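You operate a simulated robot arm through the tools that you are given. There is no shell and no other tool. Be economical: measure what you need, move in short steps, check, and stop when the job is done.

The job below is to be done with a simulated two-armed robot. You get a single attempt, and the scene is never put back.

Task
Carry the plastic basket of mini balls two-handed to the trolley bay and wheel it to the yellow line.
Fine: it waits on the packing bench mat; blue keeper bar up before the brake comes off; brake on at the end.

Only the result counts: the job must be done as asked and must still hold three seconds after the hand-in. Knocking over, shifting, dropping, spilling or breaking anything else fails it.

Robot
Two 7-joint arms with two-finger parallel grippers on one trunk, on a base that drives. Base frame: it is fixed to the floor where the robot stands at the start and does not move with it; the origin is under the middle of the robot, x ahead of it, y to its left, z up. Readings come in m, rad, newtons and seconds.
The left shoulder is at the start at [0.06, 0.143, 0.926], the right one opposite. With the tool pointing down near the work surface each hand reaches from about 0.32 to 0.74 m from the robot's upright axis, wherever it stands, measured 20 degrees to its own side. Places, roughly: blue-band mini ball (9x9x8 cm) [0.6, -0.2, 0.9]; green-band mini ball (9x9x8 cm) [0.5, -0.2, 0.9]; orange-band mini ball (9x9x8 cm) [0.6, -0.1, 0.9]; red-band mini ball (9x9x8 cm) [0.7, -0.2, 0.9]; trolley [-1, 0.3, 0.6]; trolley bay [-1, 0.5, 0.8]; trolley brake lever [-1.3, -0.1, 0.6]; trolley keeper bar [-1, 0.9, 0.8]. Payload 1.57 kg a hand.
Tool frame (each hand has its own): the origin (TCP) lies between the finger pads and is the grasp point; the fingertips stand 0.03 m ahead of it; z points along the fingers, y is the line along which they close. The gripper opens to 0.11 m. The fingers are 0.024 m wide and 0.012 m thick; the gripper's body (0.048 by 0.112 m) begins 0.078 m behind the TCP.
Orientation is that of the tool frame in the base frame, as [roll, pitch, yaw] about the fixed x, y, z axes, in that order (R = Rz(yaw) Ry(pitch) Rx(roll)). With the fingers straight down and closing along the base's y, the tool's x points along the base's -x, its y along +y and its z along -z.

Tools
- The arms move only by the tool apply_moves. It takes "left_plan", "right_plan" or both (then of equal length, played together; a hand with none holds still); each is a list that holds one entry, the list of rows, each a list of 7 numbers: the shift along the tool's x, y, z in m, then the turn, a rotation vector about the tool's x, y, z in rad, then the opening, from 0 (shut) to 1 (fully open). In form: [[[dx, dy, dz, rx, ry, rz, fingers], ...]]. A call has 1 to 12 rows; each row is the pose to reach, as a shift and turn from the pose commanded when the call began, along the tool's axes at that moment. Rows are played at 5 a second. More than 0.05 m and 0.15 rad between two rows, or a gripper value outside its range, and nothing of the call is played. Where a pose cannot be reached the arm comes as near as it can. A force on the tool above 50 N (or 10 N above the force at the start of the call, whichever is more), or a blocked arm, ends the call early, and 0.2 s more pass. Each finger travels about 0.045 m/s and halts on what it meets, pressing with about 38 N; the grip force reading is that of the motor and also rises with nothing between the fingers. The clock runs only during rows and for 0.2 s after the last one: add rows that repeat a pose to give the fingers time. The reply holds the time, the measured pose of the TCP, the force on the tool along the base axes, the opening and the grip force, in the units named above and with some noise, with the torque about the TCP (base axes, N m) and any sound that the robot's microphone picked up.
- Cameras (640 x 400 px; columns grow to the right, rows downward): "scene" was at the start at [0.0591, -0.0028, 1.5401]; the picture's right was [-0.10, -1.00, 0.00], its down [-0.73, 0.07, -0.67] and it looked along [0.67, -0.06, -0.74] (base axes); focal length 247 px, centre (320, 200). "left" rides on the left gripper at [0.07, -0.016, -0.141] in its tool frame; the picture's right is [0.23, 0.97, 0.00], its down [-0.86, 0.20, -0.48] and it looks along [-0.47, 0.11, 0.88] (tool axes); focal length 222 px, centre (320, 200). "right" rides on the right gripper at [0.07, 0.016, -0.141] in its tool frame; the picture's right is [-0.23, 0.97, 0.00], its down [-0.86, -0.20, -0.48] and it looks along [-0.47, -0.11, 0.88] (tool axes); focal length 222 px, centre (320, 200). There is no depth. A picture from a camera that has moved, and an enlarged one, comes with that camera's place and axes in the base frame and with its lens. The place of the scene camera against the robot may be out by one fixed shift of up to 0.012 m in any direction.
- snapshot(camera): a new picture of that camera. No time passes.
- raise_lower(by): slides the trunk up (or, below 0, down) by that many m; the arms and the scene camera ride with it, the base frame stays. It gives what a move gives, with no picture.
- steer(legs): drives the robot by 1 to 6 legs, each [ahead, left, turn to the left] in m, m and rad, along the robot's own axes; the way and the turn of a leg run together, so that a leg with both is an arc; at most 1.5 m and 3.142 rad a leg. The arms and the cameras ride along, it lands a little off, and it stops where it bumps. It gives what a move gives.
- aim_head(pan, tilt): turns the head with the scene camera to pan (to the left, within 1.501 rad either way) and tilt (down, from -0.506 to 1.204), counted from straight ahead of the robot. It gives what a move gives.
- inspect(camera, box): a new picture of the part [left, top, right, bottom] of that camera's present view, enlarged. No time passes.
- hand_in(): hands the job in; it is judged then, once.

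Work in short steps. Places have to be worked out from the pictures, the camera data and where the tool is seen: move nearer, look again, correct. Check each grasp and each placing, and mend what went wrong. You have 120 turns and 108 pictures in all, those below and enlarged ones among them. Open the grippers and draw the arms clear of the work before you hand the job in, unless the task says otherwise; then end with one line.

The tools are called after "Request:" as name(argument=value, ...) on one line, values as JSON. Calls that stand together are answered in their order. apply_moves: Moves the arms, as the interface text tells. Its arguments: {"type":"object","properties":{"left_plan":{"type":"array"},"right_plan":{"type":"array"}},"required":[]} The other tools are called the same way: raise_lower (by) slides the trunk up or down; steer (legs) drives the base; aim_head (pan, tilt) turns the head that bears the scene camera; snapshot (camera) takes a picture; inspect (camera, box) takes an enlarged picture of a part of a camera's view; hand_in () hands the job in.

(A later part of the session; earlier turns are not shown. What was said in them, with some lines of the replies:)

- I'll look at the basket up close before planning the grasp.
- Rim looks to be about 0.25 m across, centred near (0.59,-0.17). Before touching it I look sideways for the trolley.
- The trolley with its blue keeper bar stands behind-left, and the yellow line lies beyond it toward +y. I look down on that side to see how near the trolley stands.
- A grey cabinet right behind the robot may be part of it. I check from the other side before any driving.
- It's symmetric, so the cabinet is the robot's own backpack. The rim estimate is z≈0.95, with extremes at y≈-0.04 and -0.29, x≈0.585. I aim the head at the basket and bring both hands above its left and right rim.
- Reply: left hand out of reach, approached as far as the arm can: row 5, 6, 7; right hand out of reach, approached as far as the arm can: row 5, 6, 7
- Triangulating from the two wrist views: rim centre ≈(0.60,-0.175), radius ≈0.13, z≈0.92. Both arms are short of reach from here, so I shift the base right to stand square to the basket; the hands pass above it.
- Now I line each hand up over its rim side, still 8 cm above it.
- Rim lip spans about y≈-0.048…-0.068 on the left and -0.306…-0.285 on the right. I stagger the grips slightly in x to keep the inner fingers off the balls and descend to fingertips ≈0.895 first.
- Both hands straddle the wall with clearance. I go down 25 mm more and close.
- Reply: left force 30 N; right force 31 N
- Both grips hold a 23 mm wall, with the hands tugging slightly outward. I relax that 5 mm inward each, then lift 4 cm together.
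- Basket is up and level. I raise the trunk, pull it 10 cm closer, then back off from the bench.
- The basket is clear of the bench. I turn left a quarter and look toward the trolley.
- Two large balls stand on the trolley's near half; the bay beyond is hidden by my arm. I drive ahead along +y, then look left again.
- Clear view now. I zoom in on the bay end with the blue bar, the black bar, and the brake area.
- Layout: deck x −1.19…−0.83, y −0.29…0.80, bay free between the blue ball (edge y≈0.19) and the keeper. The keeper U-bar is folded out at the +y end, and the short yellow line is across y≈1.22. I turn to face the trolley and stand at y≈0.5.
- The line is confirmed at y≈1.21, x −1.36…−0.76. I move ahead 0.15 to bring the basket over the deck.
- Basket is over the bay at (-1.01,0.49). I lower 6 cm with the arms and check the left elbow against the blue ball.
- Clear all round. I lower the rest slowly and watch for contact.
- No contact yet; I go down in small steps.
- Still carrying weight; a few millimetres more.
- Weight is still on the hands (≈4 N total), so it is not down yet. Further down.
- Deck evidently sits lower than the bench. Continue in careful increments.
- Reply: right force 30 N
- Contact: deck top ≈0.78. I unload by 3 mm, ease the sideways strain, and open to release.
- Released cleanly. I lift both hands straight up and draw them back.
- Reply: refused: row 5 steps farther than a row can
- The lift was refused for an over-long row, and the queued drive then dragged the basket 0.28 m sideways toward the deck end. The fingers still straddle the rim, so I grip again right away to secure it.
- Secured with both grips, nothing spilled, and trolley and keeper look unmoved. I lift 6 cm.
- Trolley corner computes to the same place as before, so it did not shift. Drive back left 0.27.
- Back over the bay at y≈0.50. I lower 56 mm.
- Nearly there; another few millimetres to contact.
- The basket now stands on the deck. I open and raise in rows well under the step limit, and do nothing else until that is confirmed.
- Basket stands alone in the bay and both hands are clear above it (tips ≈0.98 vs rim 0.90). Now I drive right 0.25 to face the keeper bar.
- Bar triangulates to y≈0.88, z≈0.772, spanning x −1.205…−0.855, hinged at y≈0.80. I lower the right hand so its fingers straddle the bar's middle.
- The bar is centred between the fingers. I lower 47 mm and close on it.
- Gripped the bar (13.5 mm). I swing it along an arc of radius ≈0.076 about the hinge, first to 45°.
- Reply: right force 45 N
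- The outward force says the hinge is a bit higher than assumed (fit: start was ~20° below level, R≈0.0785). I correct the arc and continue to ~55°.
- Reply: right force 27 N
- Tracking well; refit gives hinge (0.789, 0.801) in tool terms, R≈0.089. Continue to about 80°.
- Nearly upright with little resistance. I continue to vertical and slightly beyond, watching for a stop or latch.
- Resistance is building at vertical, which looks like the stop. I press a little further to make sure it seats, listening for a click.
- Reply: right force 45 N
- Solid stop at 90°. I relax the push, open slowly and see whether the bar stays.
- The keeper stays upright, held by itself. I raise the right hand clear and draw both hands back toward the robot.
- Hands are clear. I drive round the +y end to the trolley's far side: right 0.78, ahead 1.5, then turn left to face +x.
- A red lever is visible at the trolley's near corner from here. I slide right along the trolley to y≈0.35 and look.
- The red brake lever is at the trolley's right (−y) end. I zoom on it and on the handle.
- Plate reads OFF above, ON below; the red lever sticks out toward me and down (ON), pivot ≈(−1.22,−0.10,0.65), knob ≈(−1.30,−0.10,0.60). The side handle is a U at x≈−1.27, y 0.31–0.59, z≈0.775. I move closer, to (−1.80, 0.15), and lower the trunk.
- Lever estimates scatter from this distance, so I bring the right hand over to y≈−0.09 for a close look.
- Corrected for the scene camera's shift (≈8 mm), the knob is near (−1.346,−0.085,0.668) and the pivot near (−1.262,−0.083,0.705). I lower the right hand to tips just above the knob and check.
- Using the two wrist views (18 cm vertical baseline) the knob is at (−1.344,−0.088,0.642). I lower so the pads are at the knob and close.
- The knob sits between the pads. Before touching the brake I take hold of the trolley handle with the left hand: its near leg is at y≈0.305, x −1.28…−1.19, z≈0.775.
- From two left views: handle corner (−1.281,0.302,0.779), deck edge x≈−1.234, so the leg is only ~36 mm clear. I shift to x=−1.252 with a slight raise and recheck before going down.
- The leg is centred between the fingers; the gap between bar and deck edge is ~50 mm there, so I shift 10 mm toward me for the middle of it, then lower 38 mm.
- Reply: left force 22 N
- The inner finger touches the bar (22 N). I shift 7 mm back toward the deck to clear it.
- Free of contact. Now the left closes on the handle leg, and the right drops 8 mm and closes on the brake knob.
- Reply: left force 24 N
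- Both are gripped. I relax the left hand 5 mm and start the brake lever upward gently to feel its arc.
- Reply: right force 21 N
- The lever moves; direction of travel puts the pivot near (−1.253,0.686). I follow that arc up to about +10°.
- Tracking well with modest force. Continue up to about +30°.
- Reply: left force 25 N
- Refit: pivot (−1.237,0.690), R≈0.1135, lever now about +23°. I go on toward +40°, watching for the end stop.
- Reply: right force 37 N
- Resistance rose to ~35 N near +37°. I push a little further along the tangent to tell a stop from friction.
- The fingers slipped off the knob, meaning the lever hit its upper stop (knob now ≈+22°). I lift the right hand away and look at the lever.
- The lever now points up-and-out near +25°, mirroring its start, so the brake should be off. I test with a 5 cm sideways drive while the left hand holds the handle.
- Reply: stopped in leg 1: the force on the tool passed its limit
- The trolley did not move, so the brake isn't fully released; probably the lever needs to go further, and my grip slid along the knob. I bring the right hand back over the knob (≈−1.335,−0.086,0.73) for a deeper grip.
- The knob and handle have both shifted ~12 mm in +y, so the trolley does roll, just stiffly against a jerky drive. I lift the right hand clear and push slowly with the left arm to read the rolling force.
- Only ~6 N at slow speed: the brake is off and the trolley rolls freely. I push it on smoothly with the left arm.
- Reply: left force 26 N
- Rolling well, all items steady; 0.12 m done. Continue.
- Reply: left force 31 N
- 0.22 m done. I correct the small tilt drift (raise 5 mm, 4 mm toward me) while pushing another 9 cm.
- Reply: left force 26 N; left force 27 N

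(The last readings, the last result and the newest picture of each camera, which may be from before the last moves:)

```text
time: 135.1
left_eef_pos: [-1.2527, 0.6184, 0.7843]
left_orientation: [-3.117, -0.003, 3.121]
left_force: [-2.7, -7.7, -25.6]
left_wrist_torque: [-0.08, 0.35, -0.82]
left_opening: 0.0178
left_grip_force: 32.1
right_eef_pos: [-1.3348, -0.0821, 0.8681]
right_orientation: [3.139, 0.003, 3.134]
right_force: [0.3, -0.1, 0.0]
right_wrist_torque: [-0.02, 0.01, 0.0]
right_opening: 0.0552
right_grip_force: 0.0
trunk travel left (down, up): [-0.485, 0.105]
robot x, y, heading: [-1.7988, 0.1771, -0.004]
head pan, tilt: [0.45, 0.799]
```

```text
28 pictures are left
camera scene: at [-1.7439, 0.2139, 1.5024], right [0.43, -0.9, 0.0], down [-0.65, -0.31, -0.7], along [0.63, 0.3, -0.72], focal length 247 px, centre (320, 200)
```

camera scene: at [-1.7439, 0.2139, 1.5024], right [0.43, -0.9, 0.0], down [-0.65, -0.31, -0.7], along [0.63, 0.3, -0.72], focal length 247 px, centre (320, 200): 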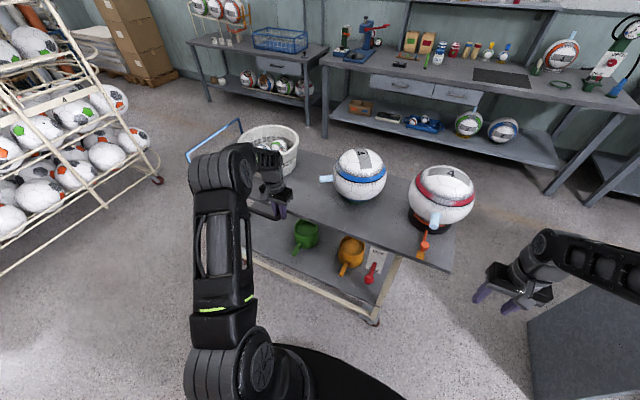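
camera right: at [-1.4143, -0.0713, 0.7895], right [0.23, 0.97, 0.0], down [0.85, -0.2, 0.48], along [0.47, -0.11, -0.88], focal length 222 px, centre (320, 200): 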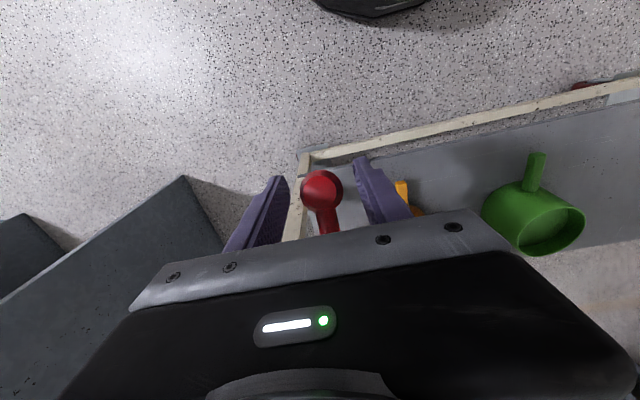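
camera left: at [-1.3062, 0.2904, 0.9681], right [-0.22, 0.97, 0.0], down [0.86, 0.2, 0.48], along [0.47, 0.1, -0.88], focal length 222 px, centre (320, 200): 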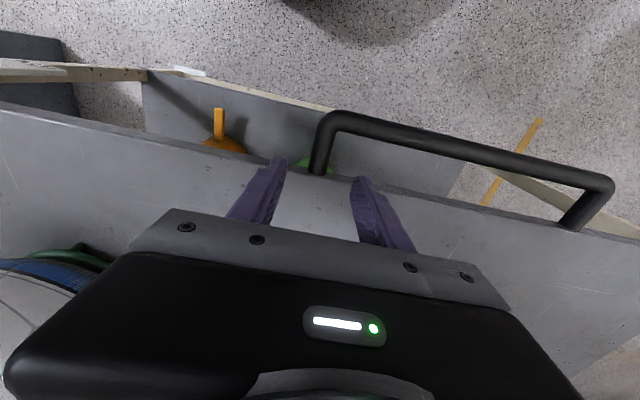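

0.314 m done, front edge now ≈1.126 against the line at ≈1.214. I push another 8 cm.

Request:
apply_moves(left_plan=[[[0, 0.003, 0.002, 0, 0, 0, 0], [0, 0.009, 0.002, 0, 0, 0, 0], [0, 0.018, 0.002, 0, 0, 0, 0], [0, 0.028, 0.002, 0, 0, 0, 0], [0, 0.038, 0.002, 0, 0, 0, 0], [0, 0.048, 0.002, 0, 0, 0, 0], [0, 0.058, 0.002, 0, 0, 0, 0], [0, 0.067, 0.002, 0, 0, 0, 0], [0, 0.074, 0.002, 0, 0, 0, 0], [0, 0.079, 0.002, 0, 0, 0, 0], [0, 0.081, 0.002, 0, 0, 0, 0]]])

Request:
aim_head(pan=0.95, tilt=0.75)

Request:
snapshot(camera="scene")

```text
time: 137.5
left_eef_pos: [-1.2519, 0.6986, 0.7833]
left_orientation: [-3.121, 0.003, 3.121]
left_force: [-11.0, -6.4, 13.5]
left_wrist_torque: [-0.05, 0.77, -0.8]
left_opening: 0.0178
left_grip_force: 31.9
right_eef_pos: [-1.3385, -0.0831, 0.8688]
right_orientation: [3.139, 0.005, 3.135]
right_force: [0.2, 0.0, 0.6]
right_wrist_torque: [0.03, -0.05, -0.05]
right_opening: 0.0548
right_grip_force: 0.0
trunk travel left (down, up): [-0.485, 0.105]
robot x, y, heading: [-1.7971, 0.1745, -0.004]
head pan, tilt: [0.45, 0.799]
```

```text
time: 138.4
left_eef_pos: [-1.2521, 0.6993, 0.7838]
left_orientation: [-3.122, 0.004, 3.123]
left_force: [-10.6, -3.3, 19.6]
left_wrist_torque: [0.06, 0.61, -0.83]
left_opening: 0.0179
left_grip_force: 32.2
right_eef_pos: [-1.3376, -0.083, 0.8682]
right_orientation: [3.139, 0.008, 3.135]
right_force: [0.2, 0.0, -0.2]
right_wrist_torque: [-0.01, 0.0, 0.0]
right_opening: 0.0552
right_grip_force: 0.0
trunk travel left (down, up): [-0.485, 0.105]
robot x, y, heading: [-1.7941, 0.1736, -0.003]
head pan, tilt: [0.949, 0.75]
```

```text
27 pictures are left
camera scene: at [-1.7727, 0.2436, 1.5067], right [0.81, -0.59, 0.0], down [-0.4, -0.55, -0.73], along [0.43, 0.59, -0.68], focal length 247 px, centre (320, 200)
```

scene: 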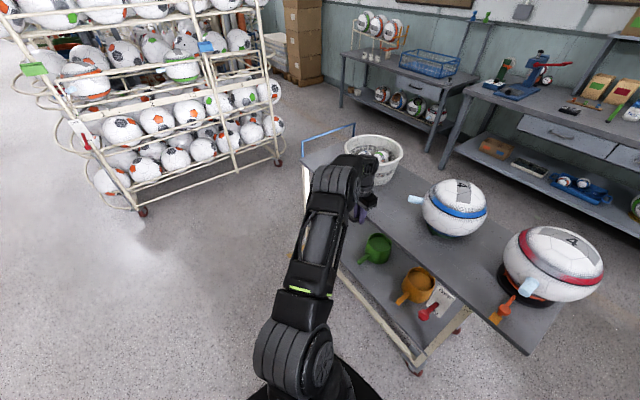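

Shift ≈0.395 m now. The line should appear about pixel (287,256), next to the arm's edge; I zoom in there.

Request:
inspect(camera="scene", box=[240, 120, 400, 280])

```text
2.50 times, centred on (320, 200) of scene
camera zoom: at [-1.7727, 0.2436, 1.5067], right [0.81, -0.59, 0.0], down [-0.4, -0.55, -0.73], along [0.43, 0.59, -0.68], focal length 618 px, centre (320, 200)
```

zoom: 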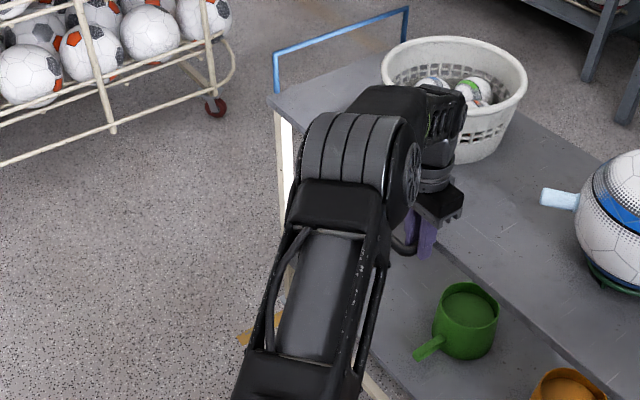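

The line lies at y≈1.205–1.21 right under the deck's front corner (≈1.18–1.205). I nudge 1.5 cm more, then hold.

Request:
apply_moves(left_plan=[[[0, 0.004, -0.002, 0, 0, 0, 0], [0, 0.009, -0.003, 0, 0, 0, 0], [0, 0.013, -0.003, 0, 0, 0, 0], [0, 0.015, -0.003, 0, 0, 0, 0], [0, 0.015, -0.003, 0, 0, 0, 0], [0, 0.015, -0.003, 0, 0, 0, 0]]])

```text
time: 139.8
left_eef_pos: [-1.2521, 0.7156, 0.782]
left_orientation: [-3.12, -0.003, 3.123]
left_force: [-13.5, -0.7, -5.5]
left_wrist_torque: [0.0, 0.08, -0.79]
left_opening: 0.018
left_grip_force: 32.4
right_eef_pos: [-1.3369, -0.0822, 0.8682]
right_orientation: [3.14, 0.008, 3.136]
right_force: [0.1, -0.4, 0.8]
right_wrist_torque: [0.01, 0.0, 0.02]
right_opening: 0.0548
right_grip_force: 0.1
trunk travel left (down, up): [-0.485, 0.105]
robot x, y, heading: [-1.7972, 0.1738, -0.003]
head pan, tilt: [0.949, 0.75]
```

Shift total ≈0.41 m. I relax the left grip, open, and lift it straight up out of the handle.

Request:
apply_moves(left_plan=[[[0.003, 0, 0, 0, 0, 0, 0], [0.003, 0, 0, 0, 0, 0, 0.15], [0.003, 0, 0, 0, 0, 0, 0.3], [0.003, 0, 0, 0, 0, 0, 0.42], [0.001, 0, 0, 0, 0, 0, 0.42], [0.001, 0, -0.02, 0, 0, 0, 0.42], [0.001, 0, -0.05, 0, 0, 0, 0.42], [0.001, 0, -0.09, 0, 0, 0, 0.42], [0.001, 0, -0.12, 0, 0, 0, 0.42], [0.04, 0, -0.13, 0, 0, 0, 0.42], [0.08, 0, -0.13, 0, 0, 0, 0.42]]])

Request:
snapshot(camera="left")

```text
time: 142.2
left_eef_pos: [-1.3317, 0.7181, 0.9124]
left_orientation: [-3.119, -0.001, 3.121]
left_force: [0.4, 0.2, -0.1]
left_wrist_torque: [0.0, -0.03, 0.03]
left_opening: 0.0462
left_grip_force: 0.0
right_eef_pos: [-1.3372, -0.0822, 0.8683]
right_orientation: [3.139, 0.007, 3.133]
right_force: [1.1, -0.7, -0.4]
right_wrist_torque: [-0.02, 0.01, -0.01]
right_opening: 0.0548
right_grip_force: 0.0
trunk travel left (down, up): [-0.485, 0.105]
robot x, y, heading: [-1.798, 0.1705, -0.008]
head pan, tilt: [0.949, 0.75]
```

```text
25 pictures are left
camera left: at [-1.4023, 0.707, 1.0556], right [-0.21, 0.98, -0.02], down [0.86, 0.19, 0.47], along [0.47, 0.08, -0.88], focal length 222 px, centre (320, 200)
```

left: 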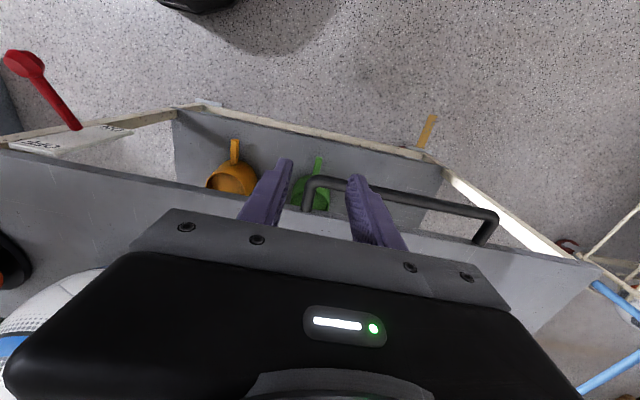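

The line passes right at the front of the trolley (front edge ≈1.19–1.2, line centre ≈1.21). Now I drive left 0.36 so the right hand faces the brake lever.

Request:
steer(legs=[[0, 0.36, 0]])

Request:
aim_head(pan=0.75, tilt=0.8)

Request:
snapshot(camera="scene")

Request:
snapshot(camera="right")

```text
time: 144.5
left_eef_pos: [-1.3309, 1.0775, 0.911]
left_orientation: [-3.119, 0.001, 3.123]
left_force: [-0.7, 0.7, 0.5]
left_wrist_torque: [-0.01, 0.0, 0.0]
left_opening: 0.0462
left_grip_force: 0.0
right_eef_pos: [-1.3352, 0.278, 0.8695]
right_orientation: [3.14, 0.005, 3.135]
right_force: [0.2, 1.7, -0.6]
right_wrist_torque: [-0.02, -0.01, 0.03]
right_opening: 0.0551
right_grip_force: 0.1
trunk travel left (down, up): [-0.485, 0.105]
robot x, y, heading: [-1.7951, 0.5335, -0.004]
head pan, tilt: [0.949, 0.75]
```

```text
time: 145.2
left_eef_pos: [-1.3297, 1.0777, 0.9124]
left_orientation: [-3.121, 0.001, 3.122]
left_force: [-0.2, 0.7, -0.4]
left_wrist_torque: [0.0, 0.02, -0.04]
left_opening: 0.0467
left_grip_force: 0.1
right_eef_pos: [-1.3346, 0.2783, 0.8678]
right_orientation: [3.141, 0.006, 3.135]
right_force: [0.7, 0.3, 0.0]
right_wrist_torque: [0.02, 0.0, 0.01]
right_opening: 0.0551
right_grip_force: 0.1
trunk travel left (down, up): [-0.485, 0.105]
robot x, y, heading: [-1.7984, 0.5342, -0.005]
head pan, tilt: [0.75, 0.799]
```

```text
24 pictures are left
camera scene: at [-1.7579, 0.5934, 1.5025], right [0.68, -0.73, 0.0], down [-0.53, -0.49, -0.7], along [0.51, 0.47, -0.72], focal length 247 px, centre (320, 200)
```

scene: 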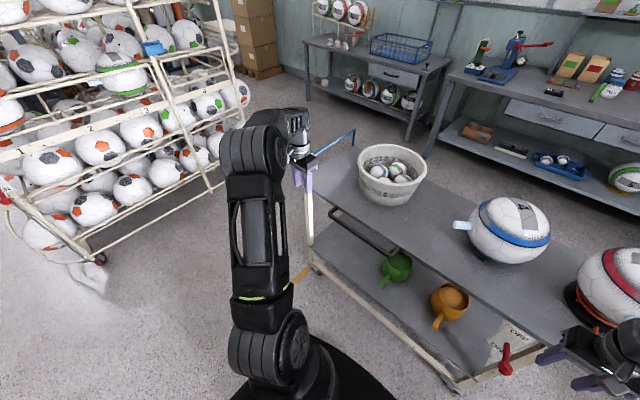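

```text
23 pictures are left
camera right: at [-1.4052, 0.2939, 1.0099], right [0.23, 0.97, 0.0], down [0.85, -0.21, 0.48], along [0.47, -0.11, -0.88], focal length 222 px, centre (320, 200)
```

right: 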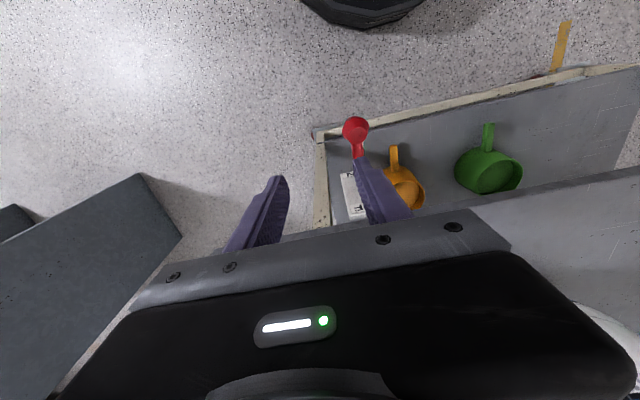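

Lever visible just left of my right fingers' line. I zoom at the front foot and the line to judge the stop position.

Request:
inspect(camera="scene", box=[270, 110, 390, 300])

```text
2.11 times, centred on (330, 205) of scene
camera zoom: at [-1.7579, 0.5934, 1.5025], right [0.68, -0.73, 0.0], down [-0.53, -0.49, -0.7], along [0.51, 0.47, -0.72], focal length 520 px, centre (299, 190)
```

zoom: 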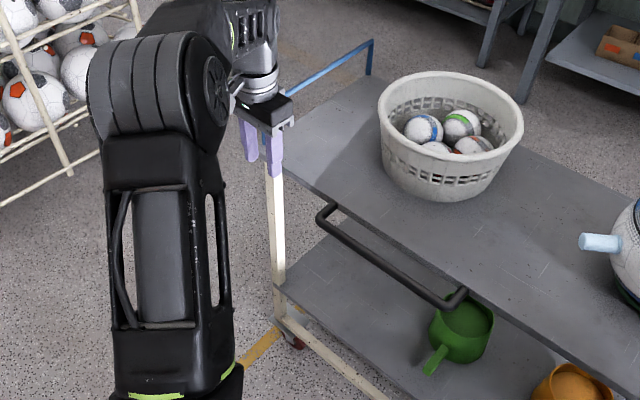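

Front edge stands at the line. Knob is at ≈(−1.34,0.323,0.73). To set the brake I'll press the lever's rod down from above with closed fingers; first I position over it.

Request:
apply_moves(right_plan=[[[-0.01, 0.015, 0, 0, 0, 0, 0.2], [-0.02, 0.03, 0, 0, 0, 0, 0], [-0.033, 0.046, 0, 0, 0, 0, 0], [-0.033, 0.046, 0.03, 0, 0, 0, 0], [-0.033, 0.046, 0.06, 0, 0, 0, 0], [-0.033, 0.046, 0.085, 0, 0, 0, 0]]])

Request:
inspect(camera="right", box=[220, 90, 420, 250])

Request:
aim_head(pan=-0.4, tilt=0.9)

Request:
snapshot(camera="scene")

```text
time: 146.6
left_eef_pos: [-1.3301, 1.0773, 0.913]
left_orientation: [-3.12, 0.0, 3.123]
left_force: [0.6, 1.0, -0.5]
left_wrist_torque: [0.0, 0.01, 0.02]
left_opening: 0.0461
left_grip_force: 0.1
right_eef_pos: [-1.3003, 0.3232, 0.7836]
right_orientation: [3.14, 0.007, 3.134]
right_force: [0.1, -0.1, 0.5]
right_wrist_torque: [0.0, -0.03, 0.02]
right_opening: 0.0
right_grip_force: 21.3
trunk travel left (down, up): [-0.485, 0.105]
robot x, y, heading: [-1.7964, 0.5301, -0.003]
head pan, tilt: [0.75, 0.799]
```

```text
2.50 times, centred on (320, 170) of right
camera zoom: at [-1.3712, 0.3395, 0.9253], right [0.23, 0.97, 0.0], down [0.85, -0.21, 0.48], along [0.47, -0.11, -0.88], focal length 555 px, centre (320, 275)
```

zoom: 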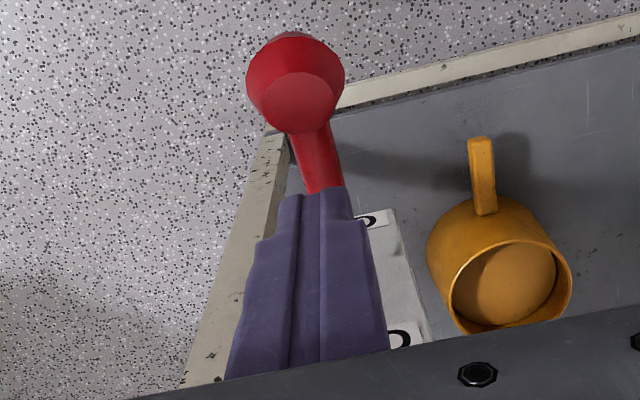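

```text
time: 148.0
left_eef_pos: [-1.3306, 1.0782, 0.9129]
left_orientation: [-3.12, -0.001, 3.125]
left_force: [0.6, 0.1, -0.7]
left_wrist_torque: [0.0, 0.0, 0.0]
left_opening: 0.0461
left_grip_force: 0.0
right_eef_pos: [-1.3019, 0.3228, 0.7826]
right_orientation: [3.14, 0.005, 3.135]
right_force: [-0.1, 0.5, -0.1]
right_wrist_torque: [-0.03, -0.04, 0.01]
right_opening: 0.0
right_grip_force: 21.3
trunk travel left (down, up): [-0.485, 0.105]
robot x, y, heading: [-1.8002, 0.5325, -0.001]
head pan, tilt: [-0.4, 0.901]
```

```text
20 pictures are left
camera scene: at [-1.7476, 0.5089, 1.4946], right [-0.39, -0.92, 0.0], down [-0.72, 0.31, -0.62], along [0.57, -0.24, -0.78], focal length 247 px, centre (320, 200)
```

scene: 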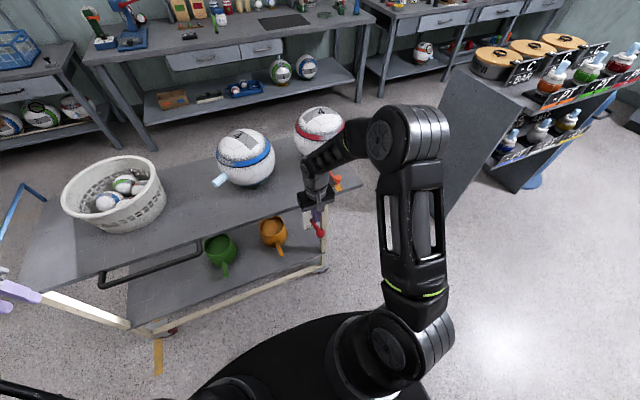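

Fingers sit right above the rod. I shift to x≈−1.332 so the closed tips bear on the inner half of the knob, then press down step by step.

Request:
apply_moves(right_plan=[[[0.0, 0.002, -0.01, 0, 0, 0, 0], [0.03, 0.002, -0.01, 0, 0, 0, 0], [0.03, 0.002, 0.005, 0, 0, 0, 0], [0.031, 0.002, 0.015, 0, 0, 0, 0], [0.032, 0.002, 0.025, 0, 0, 0, 0], [0.033, 0.002, 0.035, 0, 0, 0, 0], [0.034, 0.002, 0.045, 0, 0, 0, 0]]])

Request:
inspect(camera="right", box=[220, 90, 420, 250])

```text
time: 149.6
left_eef_pos: [-1.3297, 1.0779, 0.9122]
left_orientation: [-3.12, -0.001, 3.122]
left_force: [0.9, 0.4, 0.2]
left_wrist_torque: [0.01, 0.02, -0.01]
left_opening: 0.0464
left_grip_force: 0.0
right_eef_pos: [-1.3348, 0.3259, 0.7383]
right_orientation: [3.139, 0.007, 3.134]
right_force: [0.4, 0.3, 0.1]
right_wrist_torque: [-0.01, 0.01, -0.01]
right_opening: 0.0
right_grip_force: 21.4
trunk travel left (down, up): [-0.485, 0.105]
robot x, y, heading: [-1.7971, 0.5319, -0.009]
head pan, tilt: [-0.4, 0.901]
```

```text
2.50 times, centred on (320, 170) of right
camera zoom: at [-1.4056, 0.3421, 0.88], right [0.23, 0.97, 0.0], down [0.85, -0.21, 0.48], along [0.47, -0.11, -0.88], focal length 555 px, centre (320, 275)
```

zoom: 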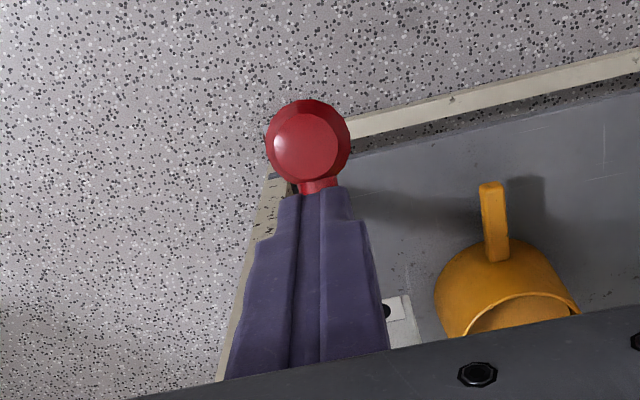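

The lever is going down with hardly any force. Continue pressing down.

Request:
apply_moves(right_plan=[[[0, 0, 0.01, 0, 0, 0, 0], [0, 0, 0.02, 0, 0, 0, 0], [0, 0, 0.03, 0, 0, 0, 0], [-0.001, 0, 0.04, 0, 0, 0, 0], [-0.002, 0, 0.05, 0, 0, 0, 0]]])

Request:
inspect(camera="right", box=[220, 90, 420, 250])

```text
time: 150.8
left_eef_pos: [-1.3302, 1.0783, 0.9126]
left_orientation: [-3.119, 0.0, 3.123]
left_force: [-0.7, 0.3, -0.6]
left_wrist_torque: [0.02, -0.02, 0.0]
left_opening: 0.0461
left_grip_force: 0.0
right_eef_pos: [-1.3327, 0.3257, 0.6877]
right_orientation: [3.138, 0.005, 3.134]
right_force: [0.0, 1.0, 0.3]
right_wrist_torque: [0.03, 0.02, 0.02]
right_opening: 0.0002
right_grip_force: 21.4
trunk travel left (down, up): [-0.485, 0.105]
robot x, y, heading: [-1.7986, 0.5299, -0.005]
head pan, tilt: [-0.4, 0.901]
```

```text
2.50 times, centred on (320, 170) of right
camera zoom: at [-1.403, 0.342, 0.8296], right [0.23, 0.97, 0.0], down [0.85, -0.21, 0.48], along [0.47, -0.11, -0.88], focal length 555 px, centre (320, 275)
```

zoom: 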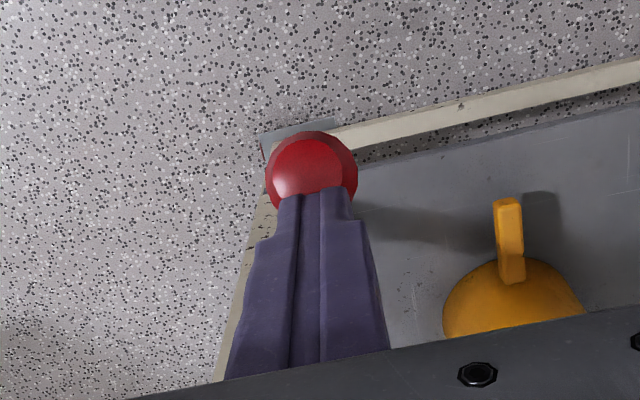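

Force is still nil; keep pressing down until a stop is felt.

Request:
apply_moves(right_plan=[[[0, 0, 0.008, 0, 0, 0, 0], [0, 0, 0.016, 0, 0, 0, 0], [0, 0, 0.022, 0, 0, 0, 0], [0, 0, 0.028, 0, 0, 0, 0], [0, 0, 0.034, 0, 0, 0, 0]]])

Request:
inspect(camera="right", box=[220, 90, 420, 250])

```text
time: 151.3
left_eef_pos: [-1.3321, 1.0776, 0.9136]
left_orientation: [-3.119, 0.003, 3.122]
left_force: [-0.6, 0.9, 0.3]
left_wrist_torque: [0.03, 0.01, 0.0]
left_opening: 0.0462
left_grip_force: 0.0
right_eef_pos: [-1.3333, 0.326, 0.6839]
right_orientation: [3.14, 0.01, 3.135]
right_force: [-14.6, -1.3, 41.3]
right_wrist_torque: [-0.13, -0.04, 0.1]
right_opening: 0.0003
right_grip_force: 21.4
trunk travel left (down, up): [-0.485, 0.105]
robot x, y, heading: [-1.797, 0.5336, -0.008]
head pan, tilt: [-0.4, 0.901]
stopped in row 2 (right hand): the force on the tool passed its limit (the readings are from after the stop); the commanded pose is now the measured one
```

```text
2.50 times, centred on (320, 170) of right
camera zoom: at [-1.4038, 0.3426, 0.8253], right [0.23, 0.97, 0.0], down [0.85, -0.21, 0.49], along [0.47, -0.11, -0.87], focal length 555 px, centre (320, 275)
```

zoom: 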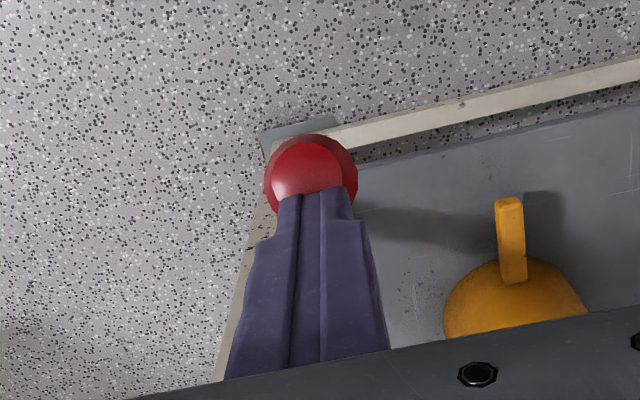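

Firm stop with the knob back at its original height (z≈0.637): brake on. I raise the right hand and withdraw, then inspect lever.

Request:
apply_moves(left_plan=[[[0, 0, 0, 0, 0, 0, 0.5], [0, 0, -0.02, 0, 0, 0, 0.5], [0, 0, -0.04, 0, 0, 0, 0.5], [0.03, 0, -0.05, 0, 0, 0, 0.5], [0.06, 0, -0.05, 0, 0, 0, 0.5], [0.08, 0, -0.05, 0, 0, 0, 0.5]]], right_plan=[[[0, 0, -0.03, 0, 0, 0, 0], [0, 0, -0.07, 0, 0, 0, 0], [0, 0, -0.11, 0, 0, 0, 0.3], [0.02, 0, -0.15, 0, 0, 0, 0.5], [0.05, -0.03, -0.17, 0, 0, 0, 0.5], [0.07, -0.06, -0.18, 0, 0, 0, 0.5]]])

Request:
inspect(camera="scene", box=[250, 170, 390, 280])

```text
time: 152.7
left_eef_pos: [-1.4093, 1.0796, 0.9634]
left_orientation: [-3.121, 0.002, 3.12]
left_force: [0.2, -0.3, 0.7]
left_wrist_torque: [0.02, 0.02, 0.04]
left_opening: 0.0548
left_grip_force: 0.0
right_eef_pos: [-1.4002, 0.2654, 0.8599]
right_orientation: [3.14, 0.011, 3.135]
right_force: [-0.2, -0.5, -0.2]
right_wrist_torque: [-0.02, -0.03, 0.01]
right_opening: 0.0549
right_grip_force: 0.0
trunk travel left (down, up): [-0.485, 0.105]
robot x, y, heading: [-1.7991, 0.5348, -0.004]
head pan, tilt: [-0.4, 0.901]
```

```text
3.64 times, centred on (320, 225) of scene
camera zoom: at [-1.7486, 0.5083, 1.4946], right [-0.39, -0.92, 0.0], down [-0.72, 0.31, -0.62], along [0.57, -0.24, -0.78], focal length 899 px, centre (320, 109)
```

zoom: 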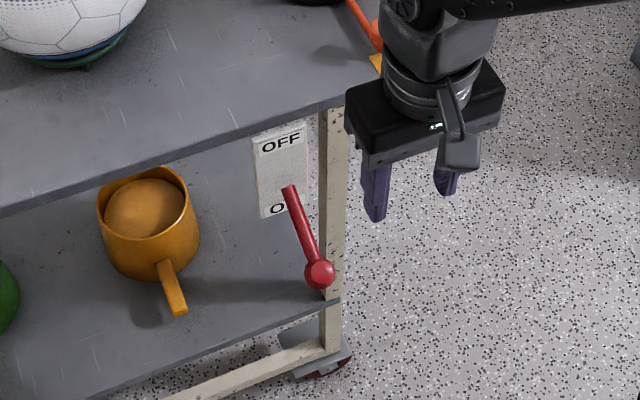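

Brake lever is down at ON as at the start. I back off 0.35 m and take a view of the trolley front and line.

Request:
steer(legs=[[-0.35, 0, 0]])

Request:
aim_head(pan=0.2, tilt=0.6)

Request:
snapshot(camera="scene")

Request:
snapshot(camera="left")

```text
time: 155.0
left_eef_pos: [-1.7593, 1.0797, 0.9632]
left_orientation: [-3.119, 0.002, 3.117]
left_force: [0.7, 0.7, 0.3]
left_wrist_torque: [-0.01, -0.01, -0.01]
left_opening: 0.055
left_grip_force: 0.0
right_eef_pos: [-1.7545, 0.2672, 0.8602]
right_orientation: [3.141, 0.01, 3.129]
right_force: [0.0, 1.0, -0.2]
right_wrist_torque: [0.0, -0.04, -0.02]
right_opening: 0.055
right_grip_force: 0.0
trunk travel left (down, up): [-0.485, 0.105]
robot x, y, heading: [-2.1475, 0.537, -0.014]
head pan, tilt: [-0.4, 0.901]
```

```text
time: 156.0
left_eef_pos: [-1.7592, 1.081, 0.962]
left_orientation: [-3.118, 0.0, 3.119]
left_force: [0.4, -0.2, -0.4]
left_wrist_torque: [0.0, -0.01, -0.02]
left_opening: 0.055
left_grip_force: 0.0
right_eef_pos: [-1.7532, 0.2676, 0.8607]
right_orientation: [3.14, 0.011, 3.13]
right_force: [-0.1, 0.0, 0.6]
right_wrist_torque: [-0.01, 0.02, 0.01]
right_opening: 0.0549
right_grip_force: 0.0
trunk travel left (down, up): [-0.485, 0.105]
robot x, y, heading: [-2.1509, 0.538, -0.008]
head pan, tilt: [0.201, 0.6]
```

```text
15 pictures are left
camera scene: at [-2.0829, 0.5578, 1.5193], right [0.19, -0.98, 0.0], down [-0.56, -0.11, -0.82], along [0.81, 0.16, -0.57], focal length 247 px, centre (320, 200)
```

scene: 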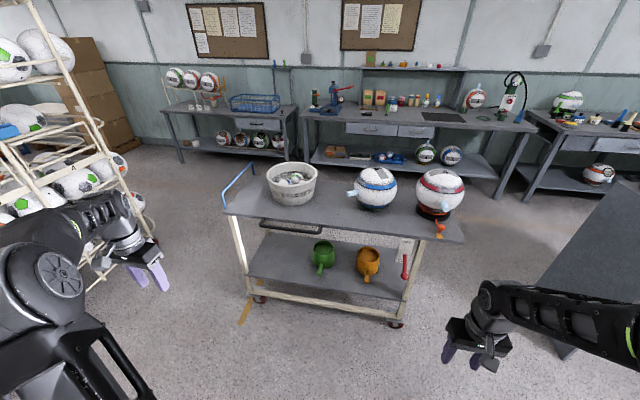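

```text
14 pictures are left
camera left: at [-1.8293, 1.0704, 1.105], right [-0.2, 0.98, -0.02], down [0.86, 0.19, 0.47], along [0.47, 0.08, -0.88], focal length 222 px, centre (320, 200)
```

left: 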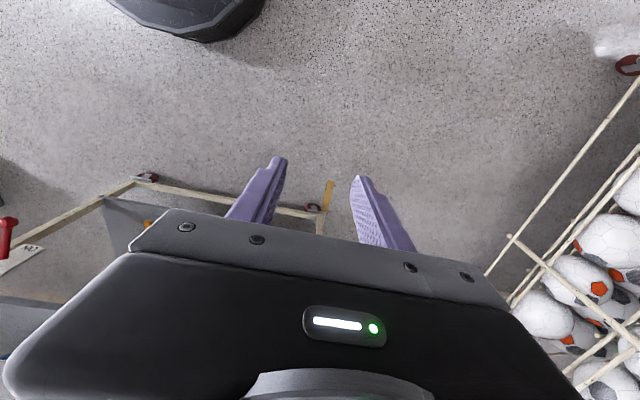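

Everything stands; the line runs at the front caster. One zoom to judge it precisely.

Request:
inspect(camera="scene", box=[200, 150, 340, 335])

```text
2.16 times, centred on (270, 242) of scene
camera zoom: at [-2.0829, 0.5578, 1.5193], right [0.19, -0.98, 0.0], down [-0.56, -0.11, -0.82], along [0.81, 0.16, -0.57], focal length 534 px, centre (428, 108)
```

zoom: 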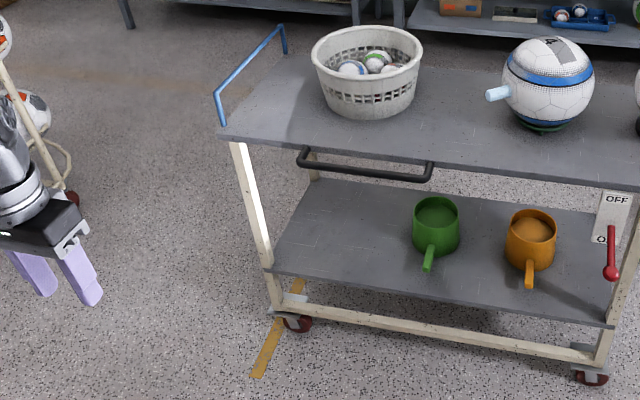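

The front edge (y≈1.196) is over the yellow line's centre (y≈1.203), within a centimetre. The keeper is up, the brake is on, the basket and its four balls are in the bay, and both hands are open and clear, so I hand in.

Request:
hand_in()

```text
The job is handed in.
```

I've handed the job in: the basket and its four mini balls are in the trolley bay, the keeper bar went up before the brake came off, and the trolley's front edge is at the yellow line with the brake on. One slip on the way: with the basket just set down, a refused arm move let the base drag it about 0.28 m along the deck; I regripped it, set it back in the bay, and saw nothing spilled or moved.
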